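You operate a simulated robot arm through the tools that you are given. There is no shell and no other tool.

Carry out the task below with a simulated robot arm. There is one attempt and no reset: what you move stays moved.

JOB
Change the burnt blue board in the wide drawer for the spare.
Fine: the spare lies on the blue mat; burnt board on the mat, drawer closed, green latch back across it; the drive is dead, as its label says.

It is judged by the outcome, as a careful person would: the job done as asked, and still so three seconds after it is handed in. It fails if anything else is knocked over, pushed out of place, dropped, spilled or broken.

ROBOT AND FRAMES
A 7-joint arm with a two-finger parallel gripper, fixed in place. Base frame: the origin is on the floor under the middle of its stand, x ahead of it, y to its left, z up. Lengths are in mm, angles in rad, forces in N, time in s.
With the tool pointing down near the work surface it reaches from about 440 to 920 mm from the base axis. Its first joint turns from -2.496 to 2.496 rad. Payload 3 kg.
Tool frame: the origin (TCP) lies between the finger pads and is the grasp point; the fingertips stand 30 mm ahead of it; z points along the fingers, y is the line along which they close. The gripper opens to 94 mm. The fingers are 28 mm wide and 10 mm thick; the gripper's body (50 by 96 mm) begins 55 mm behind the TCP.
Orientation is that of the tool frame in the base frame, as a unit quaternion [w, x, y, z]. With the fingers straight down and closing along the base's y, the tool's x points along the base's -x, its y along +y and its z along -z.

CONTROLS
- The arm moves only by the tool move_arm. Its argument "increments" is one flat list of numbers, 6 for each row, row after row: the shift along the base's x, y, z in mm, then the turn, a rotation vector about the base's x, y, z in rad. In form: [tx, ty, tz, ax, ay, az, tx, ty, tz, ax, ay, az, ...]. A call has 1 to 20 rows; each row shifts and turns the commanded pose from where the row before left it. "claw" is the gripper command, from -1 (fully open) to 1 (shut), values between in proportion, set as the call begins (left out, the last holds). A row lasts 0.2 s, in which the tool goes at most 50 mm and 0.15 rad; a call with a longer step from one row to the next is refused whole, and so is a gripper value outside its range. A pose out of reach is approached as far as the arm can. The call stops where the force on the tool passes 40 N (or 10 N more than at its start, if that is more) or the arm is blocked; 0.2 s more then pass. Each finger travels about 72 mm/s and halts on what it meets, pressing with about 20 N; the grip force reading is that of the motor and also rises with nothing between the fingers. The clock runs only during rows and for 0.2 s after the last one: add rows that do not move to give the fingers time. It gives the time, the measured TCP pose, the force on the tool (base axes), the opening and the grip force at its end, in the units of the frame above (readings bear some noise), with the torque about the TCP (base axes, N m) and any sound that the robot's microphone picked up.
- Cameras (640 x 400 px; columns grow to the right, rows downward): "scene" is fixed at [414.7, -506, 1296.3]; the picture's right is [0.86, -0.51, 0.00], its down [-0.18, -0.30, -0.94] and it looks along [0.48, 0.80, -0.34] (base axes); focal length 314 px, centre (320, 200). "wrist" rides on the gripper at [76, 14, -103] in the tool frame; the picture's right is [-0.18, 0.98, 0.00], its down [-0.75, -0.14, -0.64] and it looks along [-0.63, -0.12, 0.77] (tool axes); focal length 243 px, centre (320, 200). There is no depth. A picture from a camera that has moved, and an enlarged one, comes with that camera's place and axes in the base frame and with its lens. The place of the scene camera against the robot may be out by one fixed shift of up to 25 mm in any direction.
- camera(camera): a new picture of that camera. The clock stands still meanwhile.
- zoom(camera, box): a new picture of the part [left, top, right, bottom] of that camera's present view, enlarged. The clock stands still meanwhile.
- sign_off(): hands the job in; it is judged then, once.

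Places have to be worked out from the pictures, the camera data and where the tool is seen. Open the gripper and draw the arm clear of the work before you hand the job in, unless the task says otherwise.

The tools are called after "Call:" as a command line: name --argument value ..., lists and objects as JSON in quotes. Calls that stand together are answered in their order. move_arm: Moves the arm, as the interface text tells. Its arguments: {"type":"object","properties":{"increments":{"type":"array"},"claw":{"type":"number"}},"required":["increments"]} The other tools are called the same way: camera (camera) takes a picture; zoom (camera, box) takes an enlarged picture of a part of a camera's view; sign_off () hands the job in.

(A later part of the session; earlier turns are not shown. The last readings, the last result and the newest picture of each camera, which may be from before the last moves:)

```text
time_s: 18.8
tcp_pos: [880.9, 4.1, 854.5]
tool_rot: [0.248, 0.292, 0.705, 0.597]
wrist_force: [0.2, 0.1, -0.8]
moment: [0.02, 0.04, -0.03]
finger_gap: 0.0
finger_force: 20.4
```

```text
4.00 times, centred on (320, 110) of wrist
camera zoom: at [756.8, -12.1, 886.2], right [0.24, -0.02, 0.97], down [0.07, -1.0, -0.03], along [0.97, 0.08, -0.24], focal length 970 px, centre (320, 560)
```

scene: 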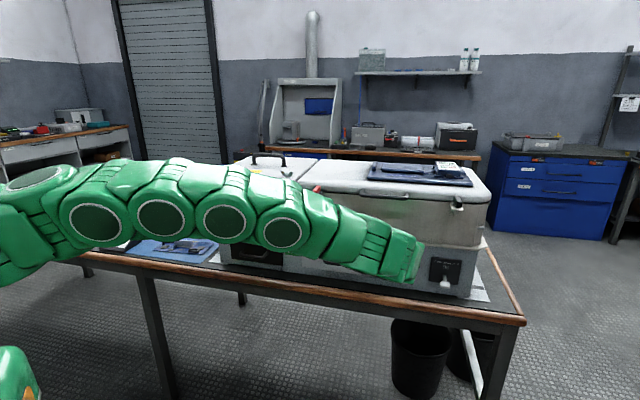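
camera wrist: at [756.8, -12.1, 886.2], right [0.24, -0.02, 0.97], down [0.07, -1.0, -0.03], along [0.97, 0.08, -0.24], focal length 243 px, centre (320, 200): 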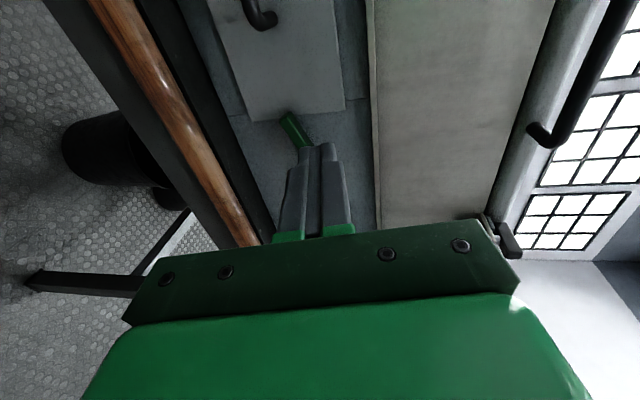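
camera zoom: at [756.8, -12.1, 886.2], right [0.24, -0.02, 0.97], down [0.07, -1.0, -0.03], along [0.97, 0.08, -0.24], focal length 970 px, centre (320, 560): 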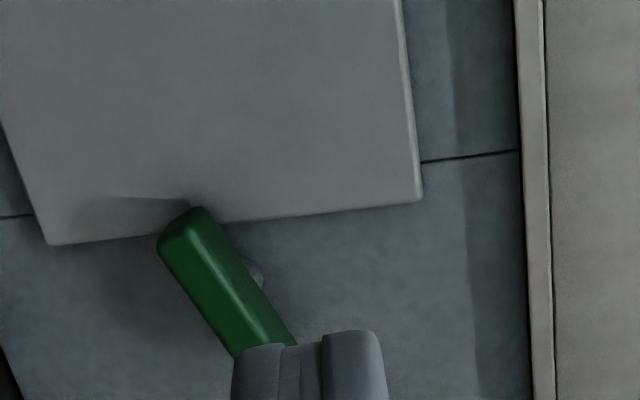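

The bar has now turned roughly 18–20°. The inward reaction shows my fingertips were rubbing the drawer face, so I stay ~6 mm further out and push down again at the same place.

Call:
move_arm --increments '[23.7, 24, -8, 0, 0, 0, 23.7, 24, -8, 0, 0, 0, 22.7, 23.1, -8, 0, 0, 0, 0, 0, 0, 0, 0, 0, 0, 0, -3, 0, 0, 0, 0, 0, -3, 0, 0, 0, 0, 0, -3, 0, 0, 0, 0, 0, -3, 0, 0, 0, 0, 0, -3, 0, 0, 0, 0, 0, -3, 0, 0, 0, 0, 0, -3, 0, 0, 0, 0, 0, -3, 0, 0, 0, 0, 0, -3, 0, 0, 0, 0, 0, -3, 0, 0, 0]'

Call:
camera --camera "wrist"

Call:
zoom --camera "wrist" --box '[220, 70, 412, 190]'

```text
time_s: 21.8
tcp_pos: [949.5, 75.3, 798.7]
tool_rot: [0.248, 0.291, 0.705, 0.597]
wrist_force: [-0.5, -0.7, -0.2]
moment: [0.02, 0.04, -0.01]
finger_gap: 0.0
finger_force: 19.8
```

```text
taken
camera wrist: at [826.4, 59.0, 831.3], right [0.24, -0.01, 0.97], down [0.07, -1.0, -0.03], along [0.97, 0.07, -0.24], focal length 243 px, centre (320, 200)
```

wrist: 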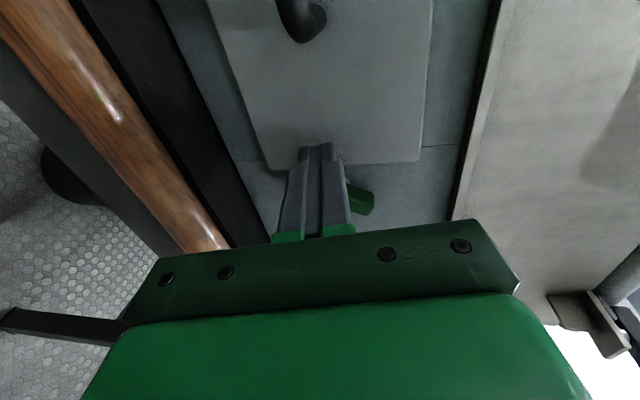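

```text
3.33 times, centred on (316, 130) of wrist
camera zoom: at [826.4, 59.0, 831.3], right [0.24, -0.01, 0.97], down [0.07, -1.0, -0.03], along [0.97, 0.07, -0.24], focal length 809 px, centre (333, 433)
```

zoom: 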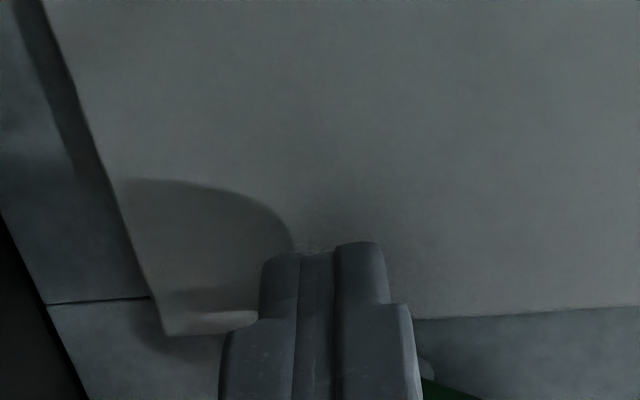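

It moved freely this time. The bar is now steep; I sweep the fingers 11 mm to the right to bring it fully vertical, clear of the drawer.

Call:
move_arm --increments '[2.6, -2.6, 0, 0, 0, 0, 2.6, -2.6, 0, 0, 0, 0, 2.6, -2.6, 0, 0, 0, 0]'

Call:
move_arm --increments '[-8, 3, 0, 0, 0, 0, -25, -20, 15, 0, 0, 0, -30, -30, 20, 0, 0, 0, -25, -25, 10, 0, 0, 0, 0, 0, 0, 0, 0, 0]'

Call:
camera --camera "wrist"

Call:
zoom --camera "wrist" --box '[240, 60, 400, 160]'

```text
time_s: 22.6
tcp_pos: [957.2, 69.8, 800.7]
tool_rot: [0.247, 0.292, 0.704, 0.598]
wrist_force: [-9.5, 6.1, -2.2]
moment: [0.03, 0.1, 0.21]
finger_gap: 0.0
finger_force: 19.8
```

```text
time_s: 23.8
tcp_pos: [870.1, -4.7, 847.9]
tool_rot: [0.248, 0.292, 0.705, 0.597]
wrist_force: [0.1, -0.3, 0.2]
moment: [-0.02, 0.0, 0.02]
finger_gap: 0.0
finger_force: 20.0
```

```text
taken
camera wrist: at [746.3, -20.8, 878.2], right [0.24, -0.02, 0.97], down [0.07, -1.0, -0.03], along [0.97, 0.08, -0.24], focal length 243 px, centre (320, 200)
```

wrist: 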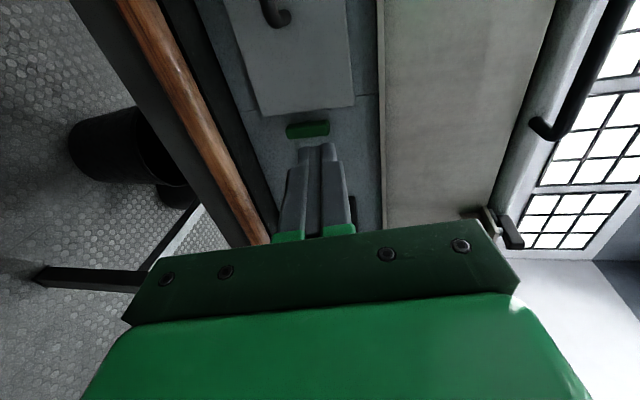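

```text
4.00 times, centred on (320, 110) of wrist
camera zoom: at [746.3, -20.8, 878.2], right [0.24, -0.02, 0.97], down [0.07, -1.0, -0.03], along [0.97, 0.08, -0.24], focal length 970 px, centre (320, 560)
```

zoom: 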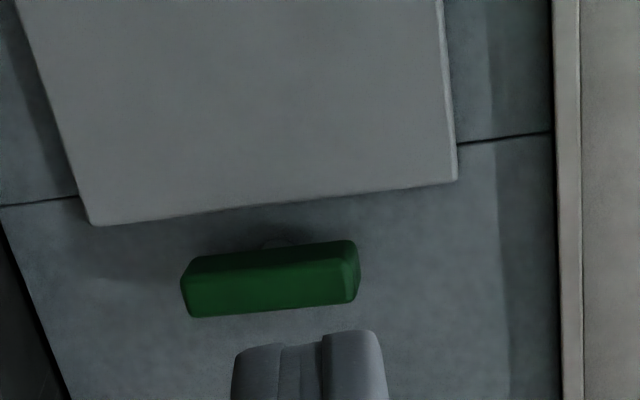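

The green latch now stands vertical, clear of the drawer. Next I move in front of the handle with a 45° pitch and a ~33 mm opening, and look again to fix the handle bar's position.

Call:
move_arm --increments '[-9.1, 24.1, 3.6, -0.0864, 0.0864, 0, -9.1, 24.1, 3.6, -0.0864, 0.0864, 0, -9.1, 24.1, 3.6, -0.0864, 0.0864, 0, -9.1, 24.1, 3.6, -0.0864, 0.0864, 0, -9.1, 24.1, 3.6, -0.0864, 0.0864, 0, 0, 0, 0, 0, 0, 0]' --claw 0.3

Call:
camera --camera "wrist"

Call:
zoom --camera "wrist" --box '[240, 20, 432, 140]'

Call:
zoom --camera "scene" --box '[280, 200, 440, 300]'

```text
time_s: 25.2
tcp_pos: [825.0, 116.5, 865.7]
tool_rot: [0.149, 0.352, 0.852, 0.357]
wrist_force: [0.1, 0.0, -0.6]
moment: [0.0, 0.0, 0.01]
finger_gap: 32.9
finger_force: 0.0
```

```text
taken
camera wrist: at [726.8, 125.5, 946.8], right [0.62, 0.36, 0.7], down [0.14, -0.93, 0.35], along [0.78, -0.12, -0.62], focal length 243 px, centre (320, 200)
```

wrist: 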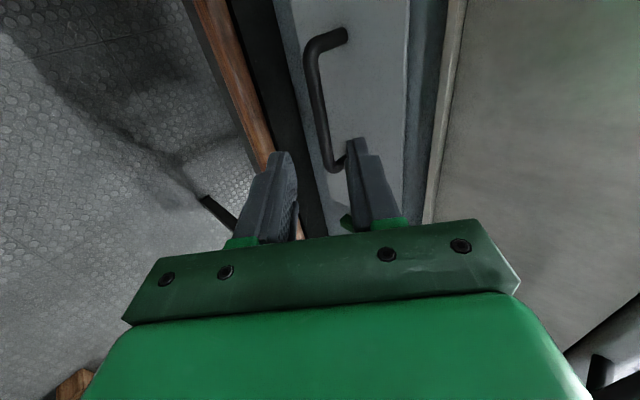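

```text
3.33 times, centred on (336, 80) of wrist
camera zoom: at [726.8, 125.5, 946.8], right [0.62, 0.36, 0.7], down [0.14, -0.93, 0.35], along [0.78, -0.12, -0.62], focal length 809 px, centre (267, 600)
```

zoom: 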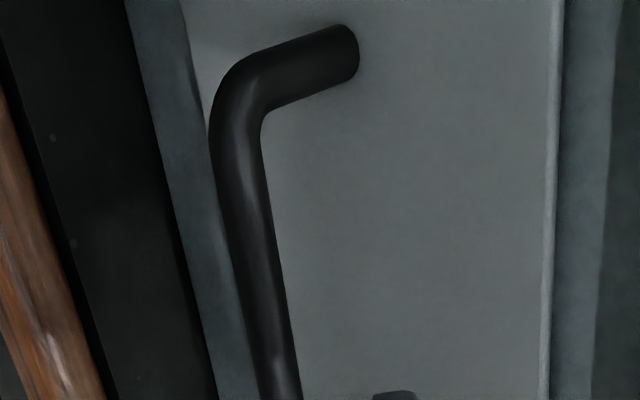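

```text
4.00 times, centred on (360, 250) of scene
camera zoom: at [414.7, -506.0, 1296.3], right [0.86, -0.51, 0.0], down [-0.18, -0.3, -0.94], along [0.48, 0.8, -0.34], focal length 1257 px, centre (160, 0)
```

zoom: 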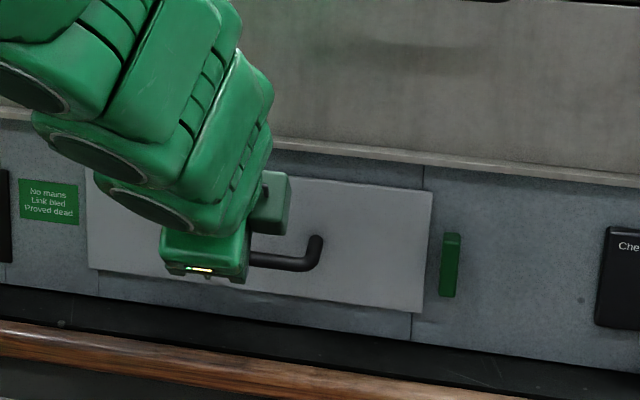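

Handle bar axis comes out at n≈731, z≈802, 11 mm thick, about 35 mm off the face, t 450–552. I narrow the opening to ~26 mm and approach along the tool axis so the bar sits between the finger tips.

Call:
move_arm --increments '[0, 0, 0, 0, 0, 0, 10, 10, -14, 0, 0, 0, 10, 10, -14, 0, 0, 0, 10, 10, -13, 0, 0, 0, 0, 0, 0, 0, 0, 0]' --claw 0.447

Call:
camera --camera "wrist"

Call:
zoom --camera "wrist" --box '[240, 90, 400, 190]'

```text
time_s: 26.4
tcp_pos: [854.7, 145.1, 823.3]
tool_rot: [0.148, 0.353, 0.852, 0.358]
wrist_force: [-1.3, 1.2, 0.2]
moment: [0.01, 0.02, 0.0]
finger_gap: 26.0
finger_force: 0.2
```

```text
taken
camera wrist: at [756.6, 154.8, 905.7], right [0.62, 0.36, 0.7], down [0.14, -0.93, 0.35], along [0.78, -0.12, -0.62], focal length 243 px, centre (320, 200)
```

wrist: 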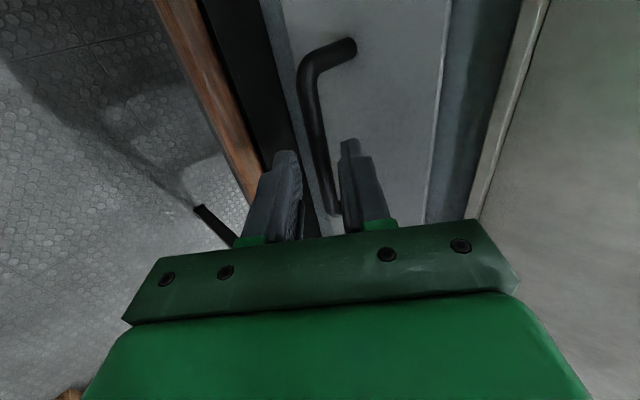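

```text
4.00 times, centred on (320, 140) of wrist
camera zoom: at [756.6, 154.8, 905.7], right [0.62, 0.36, 0.7], down [0.14, -0.93, 0.35], along [0.78, -0.12, -0.62], focal length 970 px, centre (320, 440)
```

zoom: 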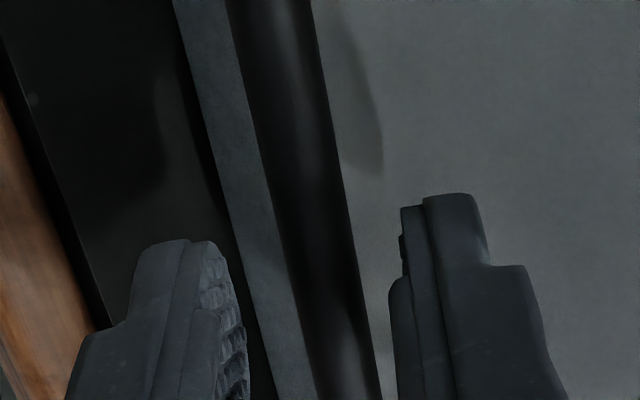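

The bar lines up with the finger gap's centreline, about 32 mm ahead of the TCP. I advance 18 mm along the tool axis and close on it.

Call:
move_arm --increments '[4.5, 4.5, -6.3, 0, 0, 0, 4.5, 4.5, -6.3, 0, 0, 0, 0, 0, 0, 0, 0, 0]'

Call:
move_arm --increments '[0, 0, 0, 0, 0, 0, 0, 0, 0, 0, 0, 0, 0, 0, 0, 0, 0, 0]' --claw 1

Call:
camera --camera "wrist"

```text
time_s: 27.2
tcp_pos: [863.7, 155.3, 810.3]
tool_rot: [0.148, 0.352, 0.852, 0.358]
wrist_force: [-0.7, 0.3, 0.0]
moment: [-0.01, 0.01, 0.04]
finger_gap: 26.0
finger_force: 0.1
```

```text
time_s: 28.0
tcp_pos: [864.3, 155.0, 811.1]
tool_rot: [0.149, 0.352, 0.852, 0.358]
wrist_force: [-1.4, 2.6, 10.8]
moment: [0.68, 0.52, -0.69]
finger_gap: 10.6
finger_force: 43.9
```

```text
taken
camera wrist: at [765.4, 164.1, 893.5], right [0.62, 0.36, 0.7], down [0.14, -0.93, 0.35], along [0.78, -0.12, -0.62], focal length 243 px, centre (320, 200)
```

wrist: 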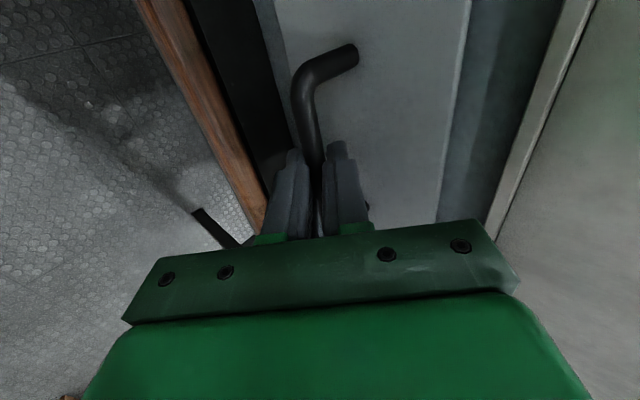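

The handle is gripped (10.6 mm gap). I pull straight out from the face in gentle steps, watching the force.

Call:
move_arm --increments '[-3.5, -3.5, 0, 0, 0, 0, -5, -5, 0, 0, 0, 0, -7, -7, 0, 0, 0, 0, -7, -7, 0, 0, 0, 0]'

Call:
camera --camera "scene"

Call:
camera --camera "wrist"

```text
time_s: 29.0
tcp_pos: [842.2, 131.8, 810.6]
tool_rot: [0.149, 0.353, 0.852, 0.358]
wrist_force: [-1.8, 2.9, 25.3]
moment: [0.93, 0.58, -0.54]
finger_gap: 10.5
finger_force: 44.3
```

```text
taken
```

scene: 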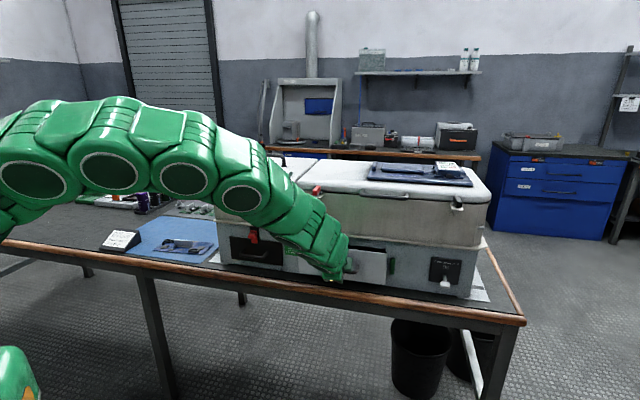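

```text
taken
camera wrist: at [742.9, 141.5, 893.4], right [0.62, 0.36, 0.7], down [0.14, -0.93, 0.35], along [0.78, -0.12, -0.62], focal length 243 px, centre (320, 200)
```

wrist: 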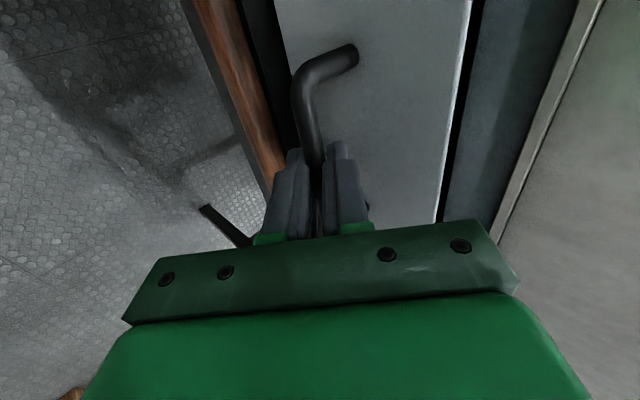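

The drawer is sliding out (dark gap at its edge). There is some downward load on the handle, so I ease the commanded height up slightly while continuing to pull.

Call:
move_arm --increments '[0, 0, 1.5, 0, 0, 0, -8, -8, 0.5, 0, 0, 0, -10, -10, 0, 0, 0, 0, -10, -10, 0, 0, 0, 0, -10, -10, 0, 0, 0, 0]'

Call:
camera --camera "wrist"

```text
time_s: 30.2
tcp_pos: [803.4, 94.0, 812.3]
tool_rot: [0.148, 0.353, 0.853, 0.356]
wrist_force: [4.6, -3.0, -24.9]
moment: [0.12, 0.4, -1.18]
finger_gap: 10.6
finger_force: 44.4
```

```text
taken
camera wrist: at [704.6, 103.5, 893.7], right [0.62, 0.36, 0.7], down [0.14, -0.93, 0.35], along [0.77, -0.12, -0.62], focal length 243 px, centre (320, 200)
```

wrist: 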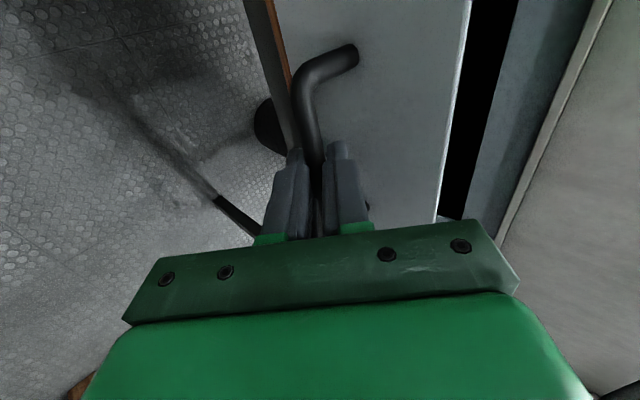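

The load flipped sign, so the neutral height is about 1 mm lower. I correct and continue pulling (about 86 mm open so far).

Call:
move_arm --increments '[0, 0, -1, 0, 0, 0, -10, -10, 0, 0, 0, 0, -10, -10, 0, 0, 0, 0, -10, -10, 0, 0, 0, 0, -10, -10, 0, 0, 0, 0]'

Call:
camera --camera "wrist"

Call:
camera --camera "scene"

```text
time_s: 31.4
tcp_pos: [762.7, 54.7, 812.3]
tool_rot: [0.148, 0.351, 0.852, 0.358]
wrist_force: [-1.2, 2.8, -25.3]
moment: [0.65, 0.85, -0.52]
finger_gap: 10.3
finger_force: 44.7
```

```text
taken
camera wrist: at [665.0, 63.8, 893.7], right [0.62, 0.36, 0.7], down [0.14, -0.93, 0.35], along [0.78, -0.12, -0.62], focal length 243 px, centre (320, 200)
```

wrist: 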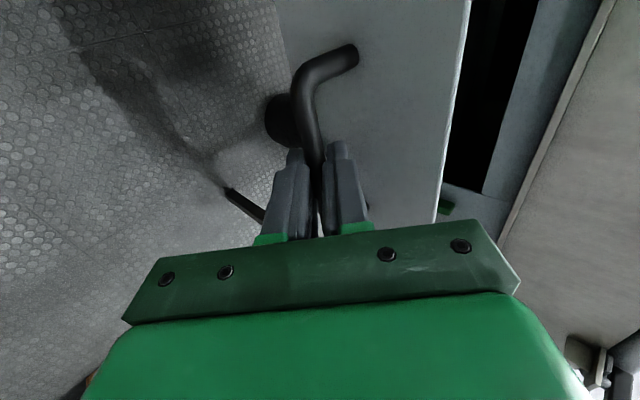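

```text
taken
```

scene: 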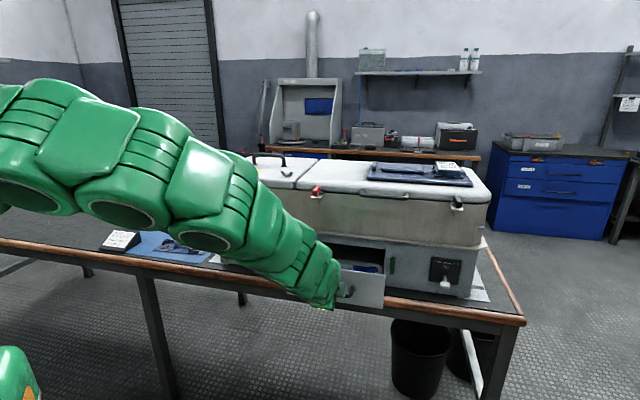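

About 143 mm open; the board's blue edge shows inside. I lower another millimetre and pull further to see whether there's a stop.

Call:
move_arm --increments '[0, 0, -1.2, 0, 0, 0, -8, -8, 0, 0, 0, 0, -10, -10, 0, 0, 0, 0, -10, -10, 0, 0, 0, 0]'

Call:
camera --camera "wrist"

Call:
zoom --camera "scene" --box '[300, 210, 460, 310]'

```text
time_s: 32.4
tcp_pos: [734.8, 25.6, 811.8]
tool_rot: [0.15, 0.352, 0.852, 0.358]
wrist_force: [-3.7, 5.6, 35.7]
moment: [0.89, 0.43, -0.55]
finger_gap: 10.6
finger_force: 44.1
```

```text
taken
camera wrist: at [636.2, 35.1, 893.4], right [0.61, 0.36, 0.7], down [0.14, -0.93, 0.35], along [0.78, -0.12, -0.62], focal length 243 px, centre (320, 200)
```

wrist: 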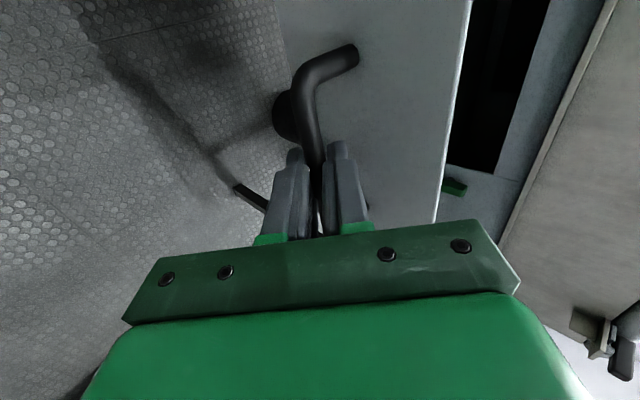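

```text
4.00 times, centred on (380, 260) of scene
camera zoom: at [414.7, -506.0, 1296.3], right [0.86, -0.51, 0.0], down [-0.18, -0.3, -0.94], along [0.48, 0.8, -0.34], focal length 1257 px, centre (80, -40)
```

zoom: 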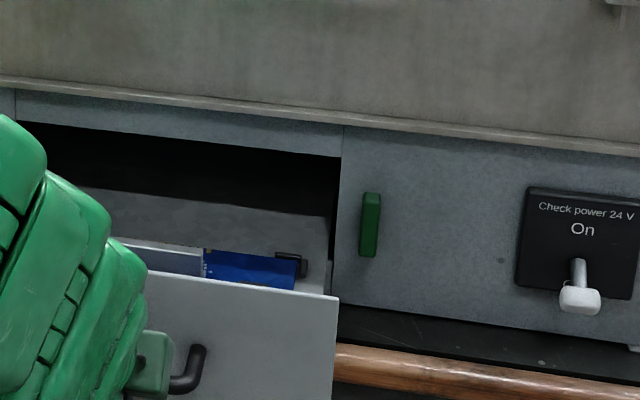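

About 183 mm open now and the blue board is visible. I relieve the vertical load, release the handle, and back out along the tool axis.

Call:
move_arm --increments '[0, 0, 0.8, 0, 0, 0, 0, 0, 0, 0, 0, 0]'

Call:
move_arm --increments '[0, 0, 0, 0, 0, 0, 0, 0, 0, 0, 0, 0, -10, -10, 14, 0, 0, 0, -12, -12, 17, 0, 0, 0, -12, -12, 17, 0, 0, 0, -12, -12, 30, 0, 0, 0, 0, 0, 40, 0, 0, 0, 0, 0, 40, 0, 0, 0]' --claw 0.447

Call:
camera --camera "wrist"

Call:
camera --camera "scene"

```text
time_s: 33.0
tcp_pos: [735.1, 25.8, 812.8]
tool_rot: [0.149, 0.352, 0.852, 0.358]
wrist_force: [-4.3, 3.1, 38.4]
moment: [0.83, 0.39, -0.63]
finger_gap: 10.6
finger_force: 44.7
```

```text
time_s: 34.8
tcp_pos: [687.8, -20.2, 970.0]
tool_rot: [0.148, 0.352, 0.852, 0.358]
wrist_force: [-0.5, 0.5, -0.7]
moment: [0.04, 0.02, 0.01]
finger_gap: 25.9
finger_force: 0.1
```

```text
taken
camera wrist: at [589.4, -10.2, 1052.5], right [0.62, 0.36, 0.7], down [0.14, -0.93, 0.35], along [0.78, -0.12, -0.62], focal length 243 px, centre (320, 200)
```

wrist: 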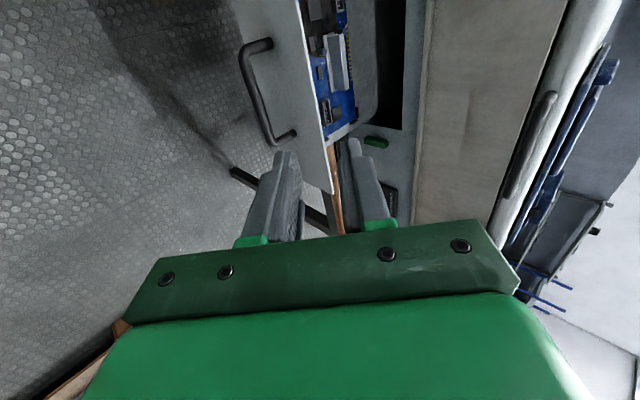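

```text
taken
```

scene: 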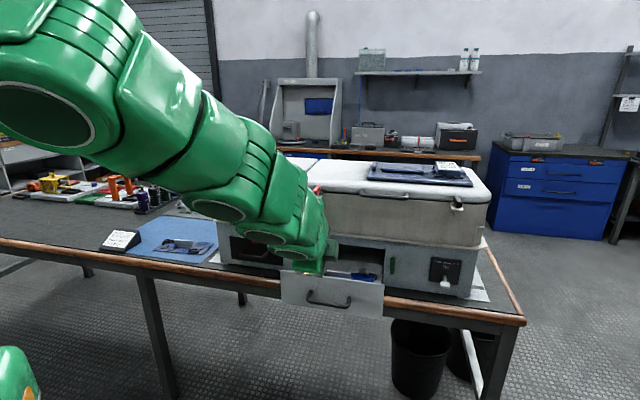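

The drawer stays open with the board inside near n≈687, t≈496. I turn the tool straight down (fingers closing across the drawer depth) above it to inspect the burnt board.

Call:
move_arm --increments '[17, 33.7, -3.3, -0.0914, 0.0914, 0, 17, 33.7, -3.3, -0.0914, 0.0914, 0, 17, 33.7, -3.3, -0.0914, 0.0914, 0, 17, 33.7, -3.3, -0.0914, 0.0914, 0, 17, 33.7, -3.3, -0.0914, 0.0914, 0, 17, 33.7, -3.3, -0.0914, 0.0914, 0, 0, 0, 0, 0, 0, 0]' --claw -0.2

Call:
camera --camera "wrist"

Call:
camera --camera "scene"

```text
time_s: 36.2
tcp_pos: [781.7, 164.0, 950.0]
tool_rot: [0.005, 0.383, 0.923, 0.018]
wrist_force: [-36.5, -27.5, 15.5]
moment: [2.47, -2.84, 1.09]
finger_gap: 56.1
finger_force: 0.0
stopped in row 6: the force on the tool passed its limit at 176 N (the readings are from after the stop); the commanded pose is now the measured one
```

```text
taken
camera wrist: at [735.0, 225.1, 1053.3], right [0.83, 0.56, 0.04], down [0.42, -0.65, 0.63], along [0.38, -0.51, -0.77], focal length 243 px, centre (320, 200)
```

wrist: 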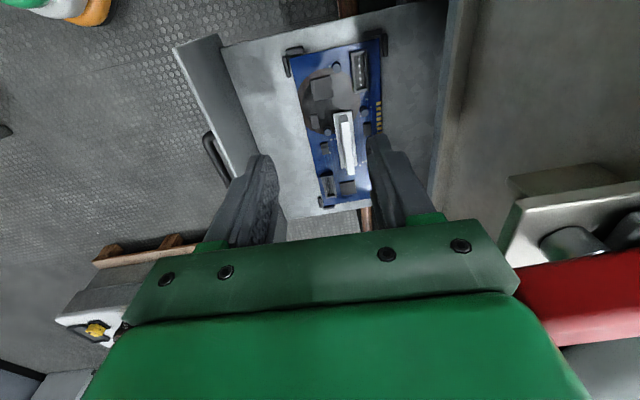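

```text
taken
```

scene: 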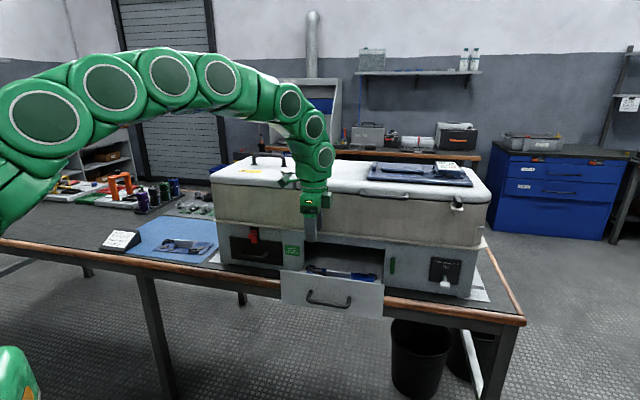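

The arm bumped something at the box's upper front (force along −n) – probably the red-handled catch on the lid. I back straight away and inspect for any change.

Call:
move_arm --increments '[-6, -6, 0, 0, 0, 0, -15, -15, 0, 0, 0, 0, -15, -15, 0, 0, 0, 0]'

Call:
camera --camera "scene"

Call:
zoom --camera "scene" --box '[200, 130, 500, 310]'

Call:
zoom --camera "scene" --box '[280, 150, 376, 210]'

Call:
camera --camera "wrist"

```text
time_s: 37.0
tcp_pos: [744.9, 129.8, 948.5]
tool_rot: [0.005, 0.382, 0.924, 0.018]
wrist_force: [-0.7, -0.6, -0.4]
moment: [0.03, 0.0, 0.0]
finger_gap: 56.5
finger_force: 0.1
```

```text
taken
```

scene: 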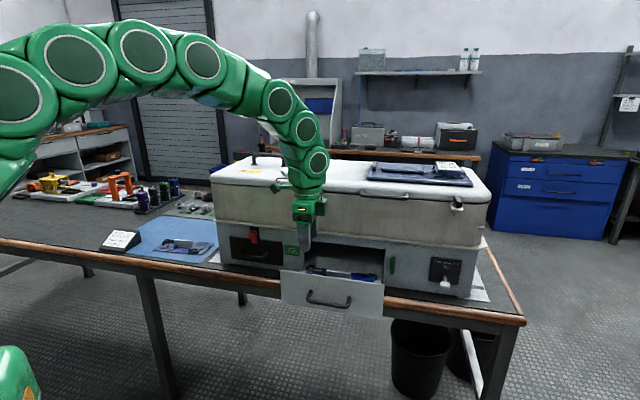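

```text
2.13 times, centred on (350, 220) of scene
camera zoom: at [414.7, -506.0, 1296.3], right [0.86, -0.51, 0.0], down [-0.18, -0.3, -0.94], along [0.48, 0.8, -0.34], focal length 671 px, centre (256, 157)
```

zoom: 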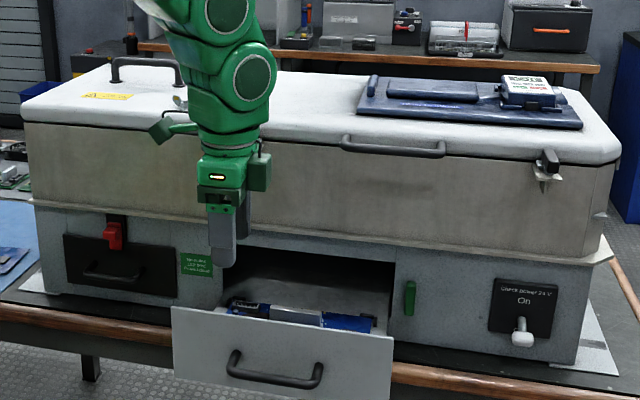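

```text
6.67 times, centred on (328, 180) of scene
camera zoom: at [414.7, -506.0, 1296.3], right [0.86, -0.51, 0.0], down [-0.18, -0.3, -0.94], along [0.48, 0.8, -0.34], focal length 2096 px, centre (267, 333)
```

zoom: 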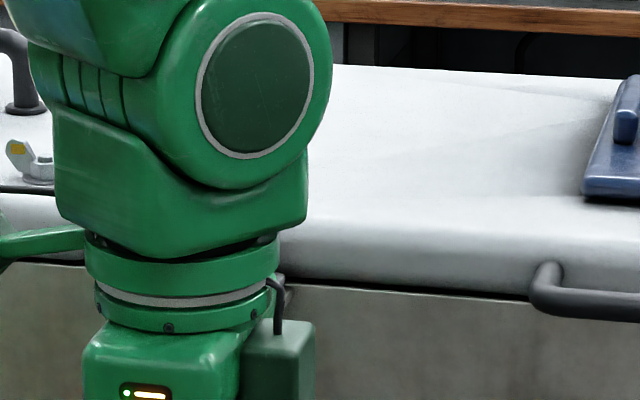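

```text
taken
camera wrist: at [698.5, 191.8, 1052.6], right [0.82, 0.57, 0.04], down [0.42, -0.65, 0.63], along [0.38, -0.51, -0.77], focal length 243 px, centre (320, 200)
```

wrist: 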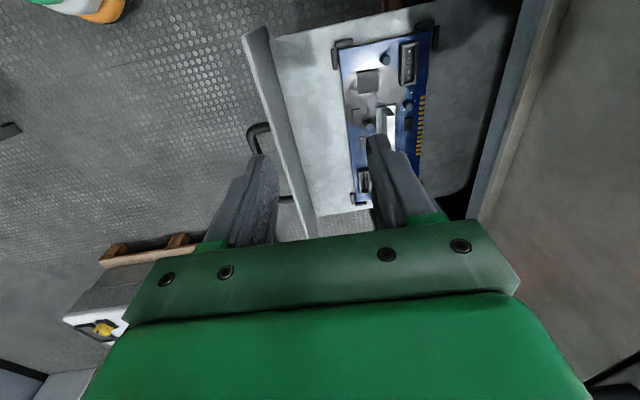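

The box hasn't shifted; most likely the gripper's side touched the red catch on the lid (I'll check it once the arm is clear). Now I look closely at the board in the drawer.

Call:
zoom --camera "wrist" --box '[230, 0, 550, 220]'

Call:
zoom --camera "wrist" --box '[320, 20, 448, 220]'

Call:
zoom --camera "scene" --box '[275, 240, 395, 320]'

```text
1.82 times, centred on (390, 110) of wrist
camera zoom: at [698.5, 191.8, 1052.6], right [0.82, 0.57, 0.04], down [0.42, -0.65, 0.63], along [0.38, -0.51, -0.77], focal length 441 px, centre (193, 364)
```

zoom: 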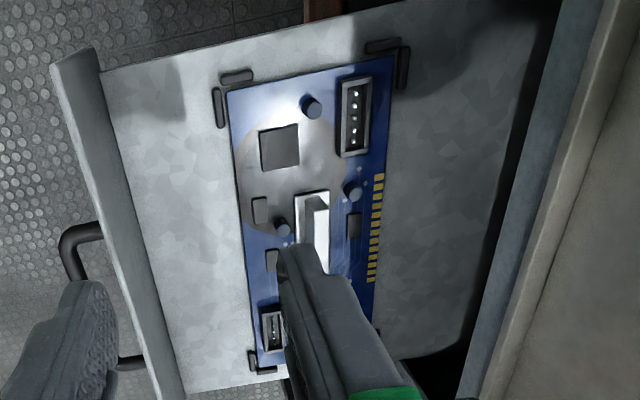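

```text
2.00 times, centred on (384, 120) of wrist
camera zoom: at [698.5, 191.8, 1052.6], right [0.82, 0.57, 0.04], down [0.42, -0.65, 0.63], along [0.38, -0.51, -0.77], focal length 485 px, centre (192, 360)
```

zoom: 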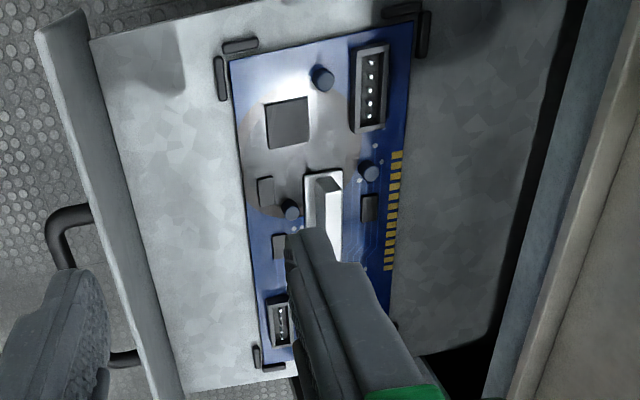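

```text
5.00 times, centred on (335, 280) of scene
camera zoom: at [414.7, -506.0, 1296.3], right [0.86, -0.51, 0.0], down [-0.18, -0.3, -0.94], along [0.48, 0.8, -0.34], focal length 1572 px, centre (245, -200)
```

zoom: 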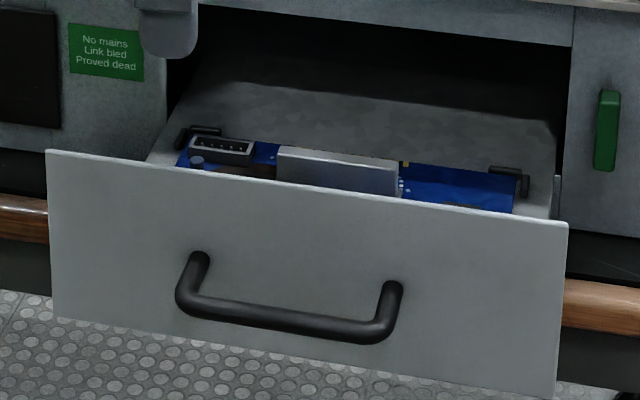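

The burnt board (scorched front-left quarter) lies on the flat tray between black corner guides, ~90 × 205 mm, gold contacts inward, big connector at rear-left, heat sink along the width. I'll pick it with the fingers closing along the heat sink's length so the wrist and camera stay clear of the box; I rotate the tool 90° and move to a viewing pose on the robot's side.

Call:
move_arm --increments '[0.4, -7.9, 0, -0.026, 0.026, 0.1428, 0.4, -7.9, 0, 0, 0, 0.1428, 0.4, -7.9, 0, 0, 0, 0.1428, 0.4, -7.9, 0, 0, 0, 0.1428, 0.4, -7.9, 0, 0, 0, 0.1428, 0.4, -7.9, 0, 0, 0, 0.1428, 0.4, -7.9, 0, 0, 0, 0.1428, 0.4, -7.9, 0, 0, 0, 0.1428, 0.4, -7.9, 0, 0, 0, 0.1428, 0.4, -7.9, 0, 0, 0, 0.1428, 0.4, -7.9, 0, 0, 0, 0.1428, 0, 0, 0, 0, 0, 0]' --claw -1

Call:
camera --camera "wrist"

Call:
camera --camera "scene"

```text
time_s: 39.6
tcp_pos: [751.3, 43.4, 948.6]
tool_rot: [-0.003, -0.384, 0.923, 0.0]
wrist_force: [0.1, -0.2, 0.3]
moment: [0.01, -0.02, -0.01]
finger_gap: 94.1
finger_force: 0.0
```

```text
taken
camera wrist: at [687.0, 0.1, 1051.8], right [-0.57, 0.82, 0.0], down [0.64, 0.44, 0.64], along [0.52, 0.36, -0.77], focal length 243 px, centre (320, 200)
```

wrist: 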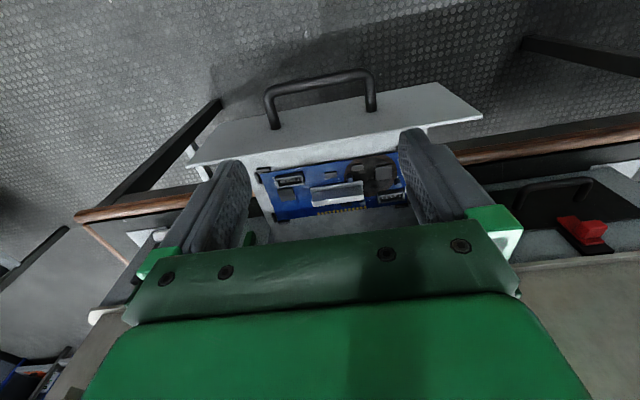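

```text
taken
```

scene: 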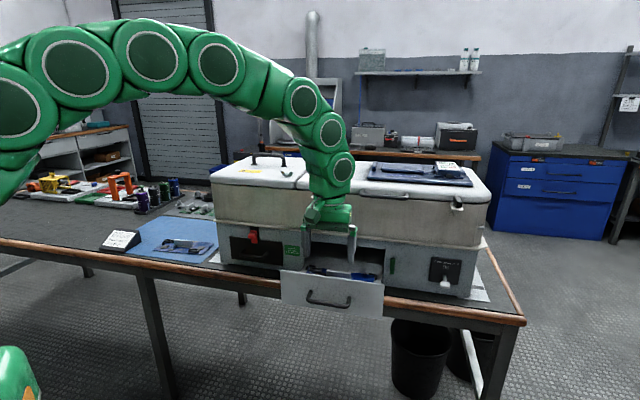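

Good view of the board between the fingers; I zoom in to measure the heat sink and board corners.

Call:
zoom --camera "wrist" --box '[240, 130, 424, 245]'

Call:
zoom --camera "scene" --box '[280, 160, 376, 220]'

```text
3.48 times, centred on (332, 188) of wrist
camera zoom: at [687.0, 0.1, 1051.8], right [-0.57, 0.82, 0.0], down [0.64, 0.44, 0.64], along [0.52, 0.36, -0.77], focal length 844 px, centre (278, 244)
```

zoom: 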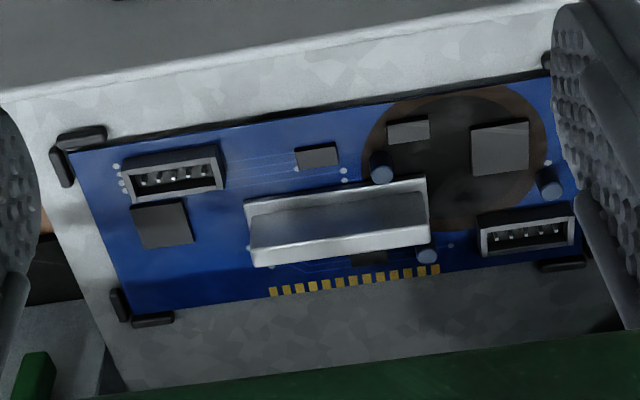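

```text
6.67 times, centred on (328, 190) of scene
camera zoom: at [414.7, -506.0, 1296.3], right [0.86, -0.51, 0.0], down [-0.18, -0.3, -0.94], along [0.48, 0.8, -0.34], focal length 2096 px, centre (267, 267)
```

zoom: 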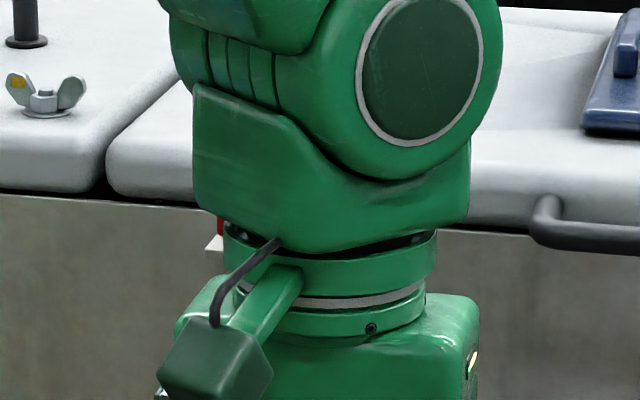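

I zoom further on the heat sink itself to get its exact ends and height.

Call:
zoom --camera "wrist" --box '[300, 165, 380, 215]'

Call:
zoom --camera "wrist" --box '[380, 140, 420, 220]'

```text
8.00 times, centred on (340, 190) of wrist
camera zoom: at [687.0, 0.1, 1051.8], right [-0.57, 0.82, 0.0], down [0.64, 0.44, 0.64], along [0.52, 0.36, -0.77], focal length 1941 px, centre (160, 280)
```

zoom: 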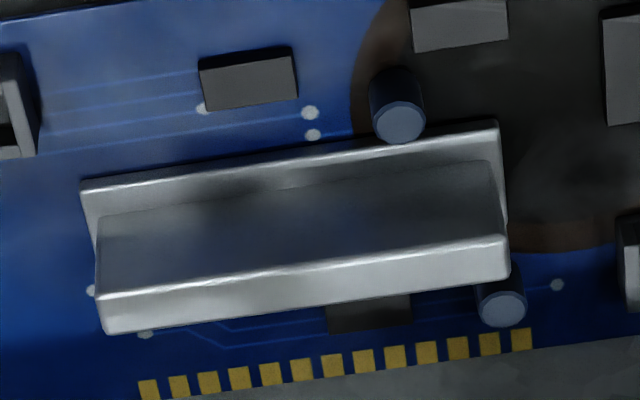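

```text
5.00 times, centred on (400, 180) of wrist
camera zoom: at [687.0, 0.1, 1051.8], right [-0.57, 0.82, 0.0], down [0.64, 0.44, 0.64], along [0.52, 0.36, -0.77], focal length 1213 px, centre (-80, 300)
```

zoom: 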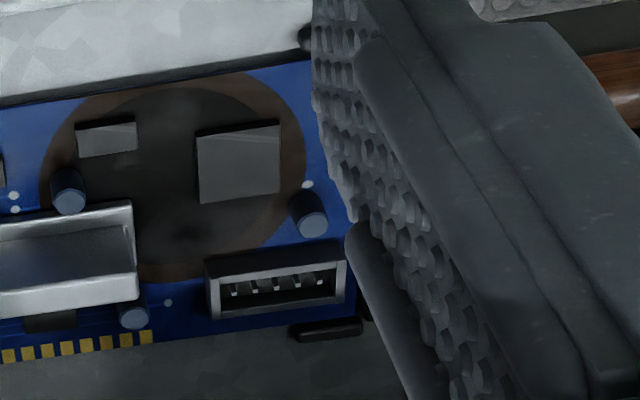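

The heat sink is ~69 × 8.6 mm, top at z≈801, centred at n≈694, t≈500; board ~89 × 198 mm with top at z≈777. Before picking, I fly over the mat to see the free space and measure the spare; that also lets me check the red catch on the lid.

Call:
move_arm --increments '[-30.75, 35.25, 4.2, 0, 0, 0, -30.75, 35.25, 4.2, 0, 0, 0, -30.75, 35.25, 4.2, 0, 0, 0, -30.75, 35.25, 4.2, 0, 0, 0, -30.75, 35.25, 4.2, 0, 0, 0, -30.75, 35.25, 4.2, 0, 0, 0, -30.75, 35.25, 4.2, 0, 0, 0, -30.75, 35.25, 4.2, 0, 0, 0, -30.75, 35.25, 4.2, 0, 0, 0, -30.75, 35.25, 4.2, 0, 0, 0, -30.75, 35.25, 4.2, 0, 0, 0, -30.75, 35.25, 4.2, 0, 0, 0, 8.85, 40.65, 0, 0, 0, 0, 8.85, 40.65, 0, 0, 0, 0, 8.85, 40.65, 0, 0, 0, 0, 0, 0, 0, 0, 0, 0]'

Call:
camera --camera "wrist"

Call:
camera --camera "scene"

Call:
zoom --camera "scene" --box '[260, 150, 420, 250]'

```text
time_s: 43.0
tcp_pos: [406.4, 587.1, 998.7]
tool_rot: [-0.004, -0.383, 0.924, -0.001]
wrist_force: [0.1, -0.7, 0.1]
moment: [-0.03, 0.01, -0.02]
finger_gap: 94.3
finger_force: 0.0
```

```text
taken
camera wrist: at [343.5, 545.6, 1102.4], right [-0.56, 0.83, 0.0], down [0.64, 0.43, 0.64], along [0.52, 0.36, -0.77], focal length 243 px, centre (320, 200)
```

wrist: 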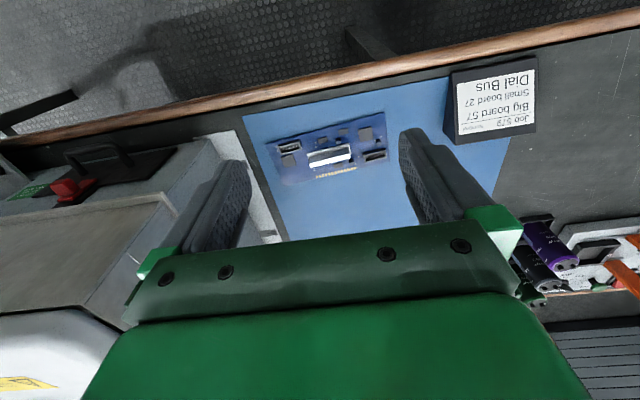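

```text
taken
```

scene: 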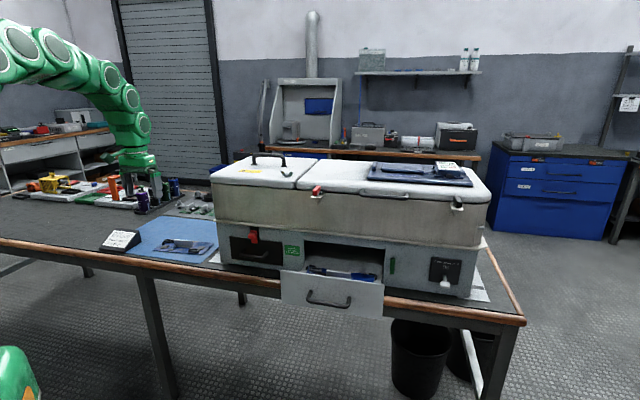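

```text
4.00 times, centred on (340, 200) of scene
camera zoom: at [414.7, -506.0, 1296.3], right [0.86, -0.51, 0.0], down [-0.18, -0.3, -0.94], along [0.48, 0.8, -0.34], focal length 1257 px, centre (240, 200)
```

zoom: 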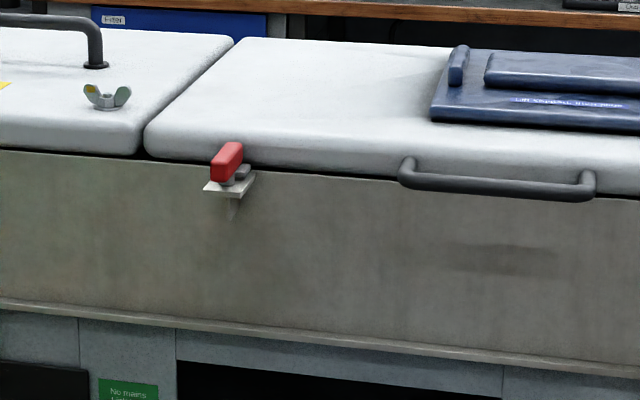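

The red catch looks as before; I compare with the identical initial crop to be sure, and zoom on the mat.

Call:
zoom --camera "scene" --box '[200, 130, 500, 310]'

Call:
zoom --camera "wrist" --box '[230, 70, 422, 240]'

Call:
zoom --camera "wrist" --box '[400, 30, 592, 150]'

```text
2.13 times, centred on (350, 220) of scene
camera zoom: at [414.7, -506.0, 1296.3], right [0.86, -0.51, 0.0], down [-0.18, -0.3, -0.94], along [0.48, 0.8, -0.34], focal length 671 px, centre (256, 157)
```

zoom: 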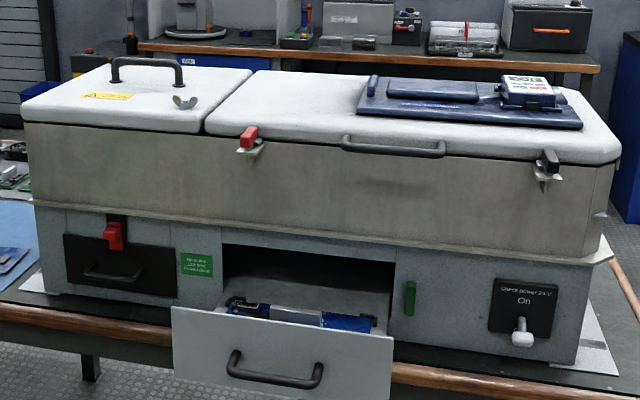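

```text
2.35 times, centred on (326, 155) of wrist
camera zoom: at [343.5, 545.6, 1102.4], right [-0.56, 0.83, 0.0], down [0.64, 0.43, 0.64], along [0.52, 0.36, -0.77], focal length 571 px, centre (306, 306)
```

zoom: 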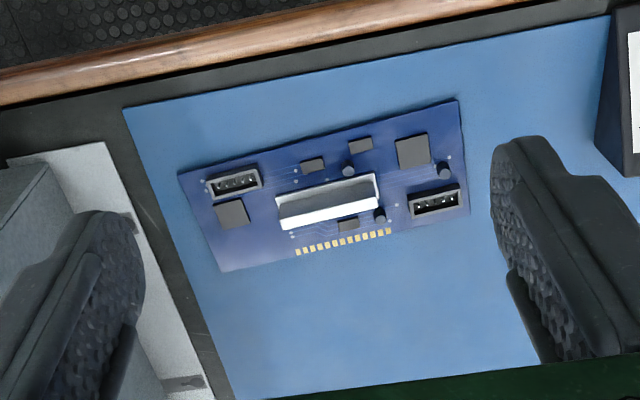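

```text
3.33 times, centred on (496, 90) of wrist
camera zoom: at [343.5, 545.6, 1102.4], right [-0.56, 0.83, 0.0], down [0.64, 0.43, 0.64], along [0.52, 0.36, -0.77], focal length 809 px, centre (-267, 567)
```

zoom: 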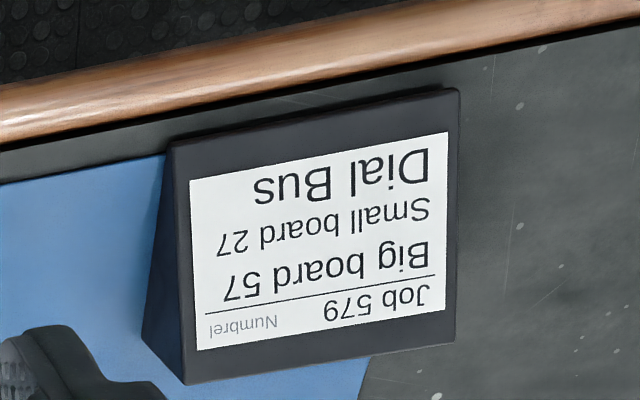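

Nothing was disturbed; the red catch is exactly as at the start. The spare has the same orientation as the burnt one, turned about +5°, centred near (501,671); free mat lies behind it (n≈885–1037). I test whether the arm can reach there (n≈932, t≈−110) with the tool vertical, at a safe height.

Call:
move_arm --increments '[25, 21.4, -28.6, 0, 0, 0, 25, 21.4, -28.6, 0, 0, 0, 25, 21.4, -28.6, 0, 0, 0, 25, 21.4, -28.6, 0, 0, 0, 25, 21.4, -28.6, 0, 0, 0, 25, 21.4, -28.6, 0, 0, 0, 25, 21.4, -28.6, 0, 0, 0, 0, 0, 0, 0, 0, 0]'

Call:
camera --camera "wrist"

Call:
camera --camera "scene"

```text
time_s: 44.8
tcp_pos: [553.0, 711.1, 827.3]
tool_rot: [-0.004, -0.383, 0.924, -0.002]
wrist_force: [0.7, 0.2, -0.5]
moment: [-0.01, 0.02, -0.01]
finger_gap: 94.0
finger_force: 0.1
out of reach, approached as far as the arm can: row 6, 7
```

```text
taken
camera wrist: at [489.3, 668.1, 930.4], right [-0.56, 0.83, 0.0], down [0.64, 0.44, 0.64], along [0.52, 0.36, -0.77], focal length 243 px, centre (320, 200)
```

wrist: 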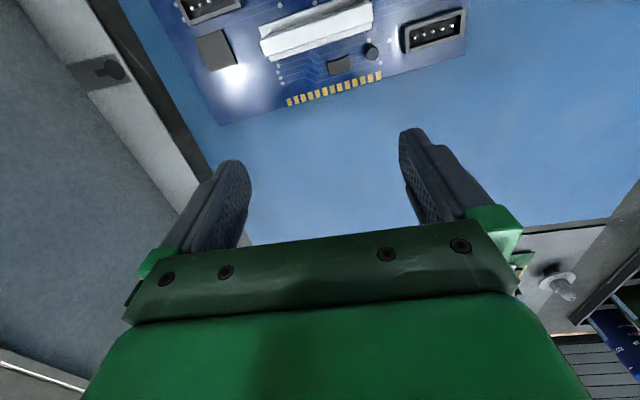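

```text
taken
```

scene: 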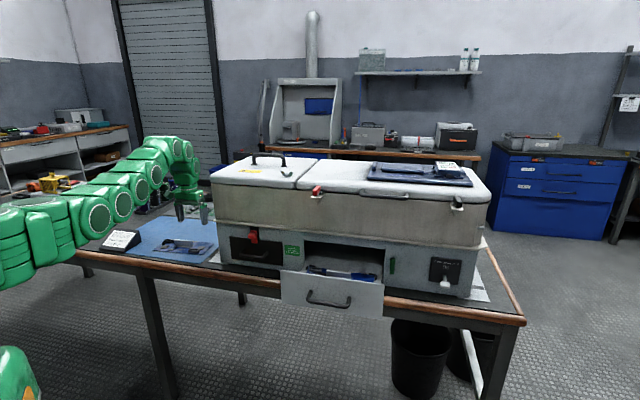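

Vertical reach ends near 900 mm radius, so for the rear of the mat I'll use a tool tilted ~10° outward, gripping the heat sink by its ends (tilt about the closing axis keeps the board flat). I return to the drawer, tilting 10° and opening to ~80 mm on the way.

Call:
move_arm --increments '[-23.8, -36.1, 18.8, 0, 0, 0, -23.8, -36.1, 18.8, 0, 0, 0, -23.8, -36.1, 18.8, 0, 0, 0, -23.8, -36.1, 18.8, 0, 0, 0, -23.8, -36.1, 18.8, 0, 0, 0, -23.8, -36.1, 18.8, 0, 0, 0, 30.6, -35.4, 0, 0.0618, -0.0618, 0, 30.6, -35.4, 0, 0.0618, -0.0618, 0, 30.6, -35.4, 0, 0, 0, 0, 30.6, -35.4, 0, 0, 0, 0, 30.6, -35.4, 0, 0, 0, 0, 30.6, -35.4, 0, 0, 0, 0, 30.6, -35.4, 0, 0, 0, 0, 30.6, -35.4, 0, 0, 0, 0, 30.6, -35.4, 0, 0, 0, 0, 30.6, -35.4, 0, 0, 0, 0, 0, 0, 0, 0, 0, 0]' --claw -0.7

Call:
camera --camera "wrist"

```text
time_s: 48.4
tcp_pos: [714.6, 139.4, 939.8]
tool_rot: [0.076, -0.381, 0.921, 0.033]
wrist_force: [-0.2, -0.5, -0.2]
moment: [0.04, -0.02, -0.04]
finger_gap: 79.8
finger_force: 0.0
```

```text
taken
camera wrist: at [640.6, 84.6, 1027.8], right [-0.57, 0.82, 0.03], down [0.55, 0.35, 0.76], along [0.61, 0.45, -0.65], focal length 243 px, centre (320, 200)
```

wrist: 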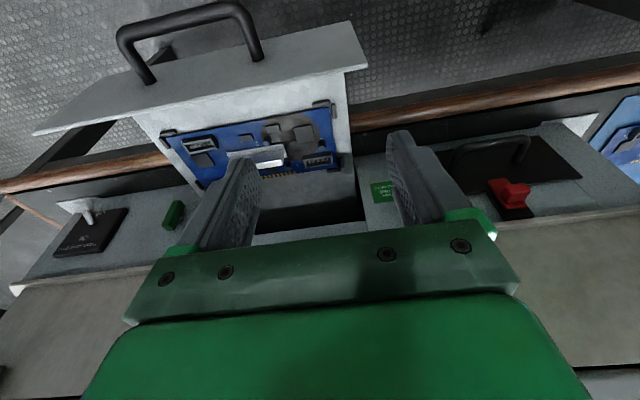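

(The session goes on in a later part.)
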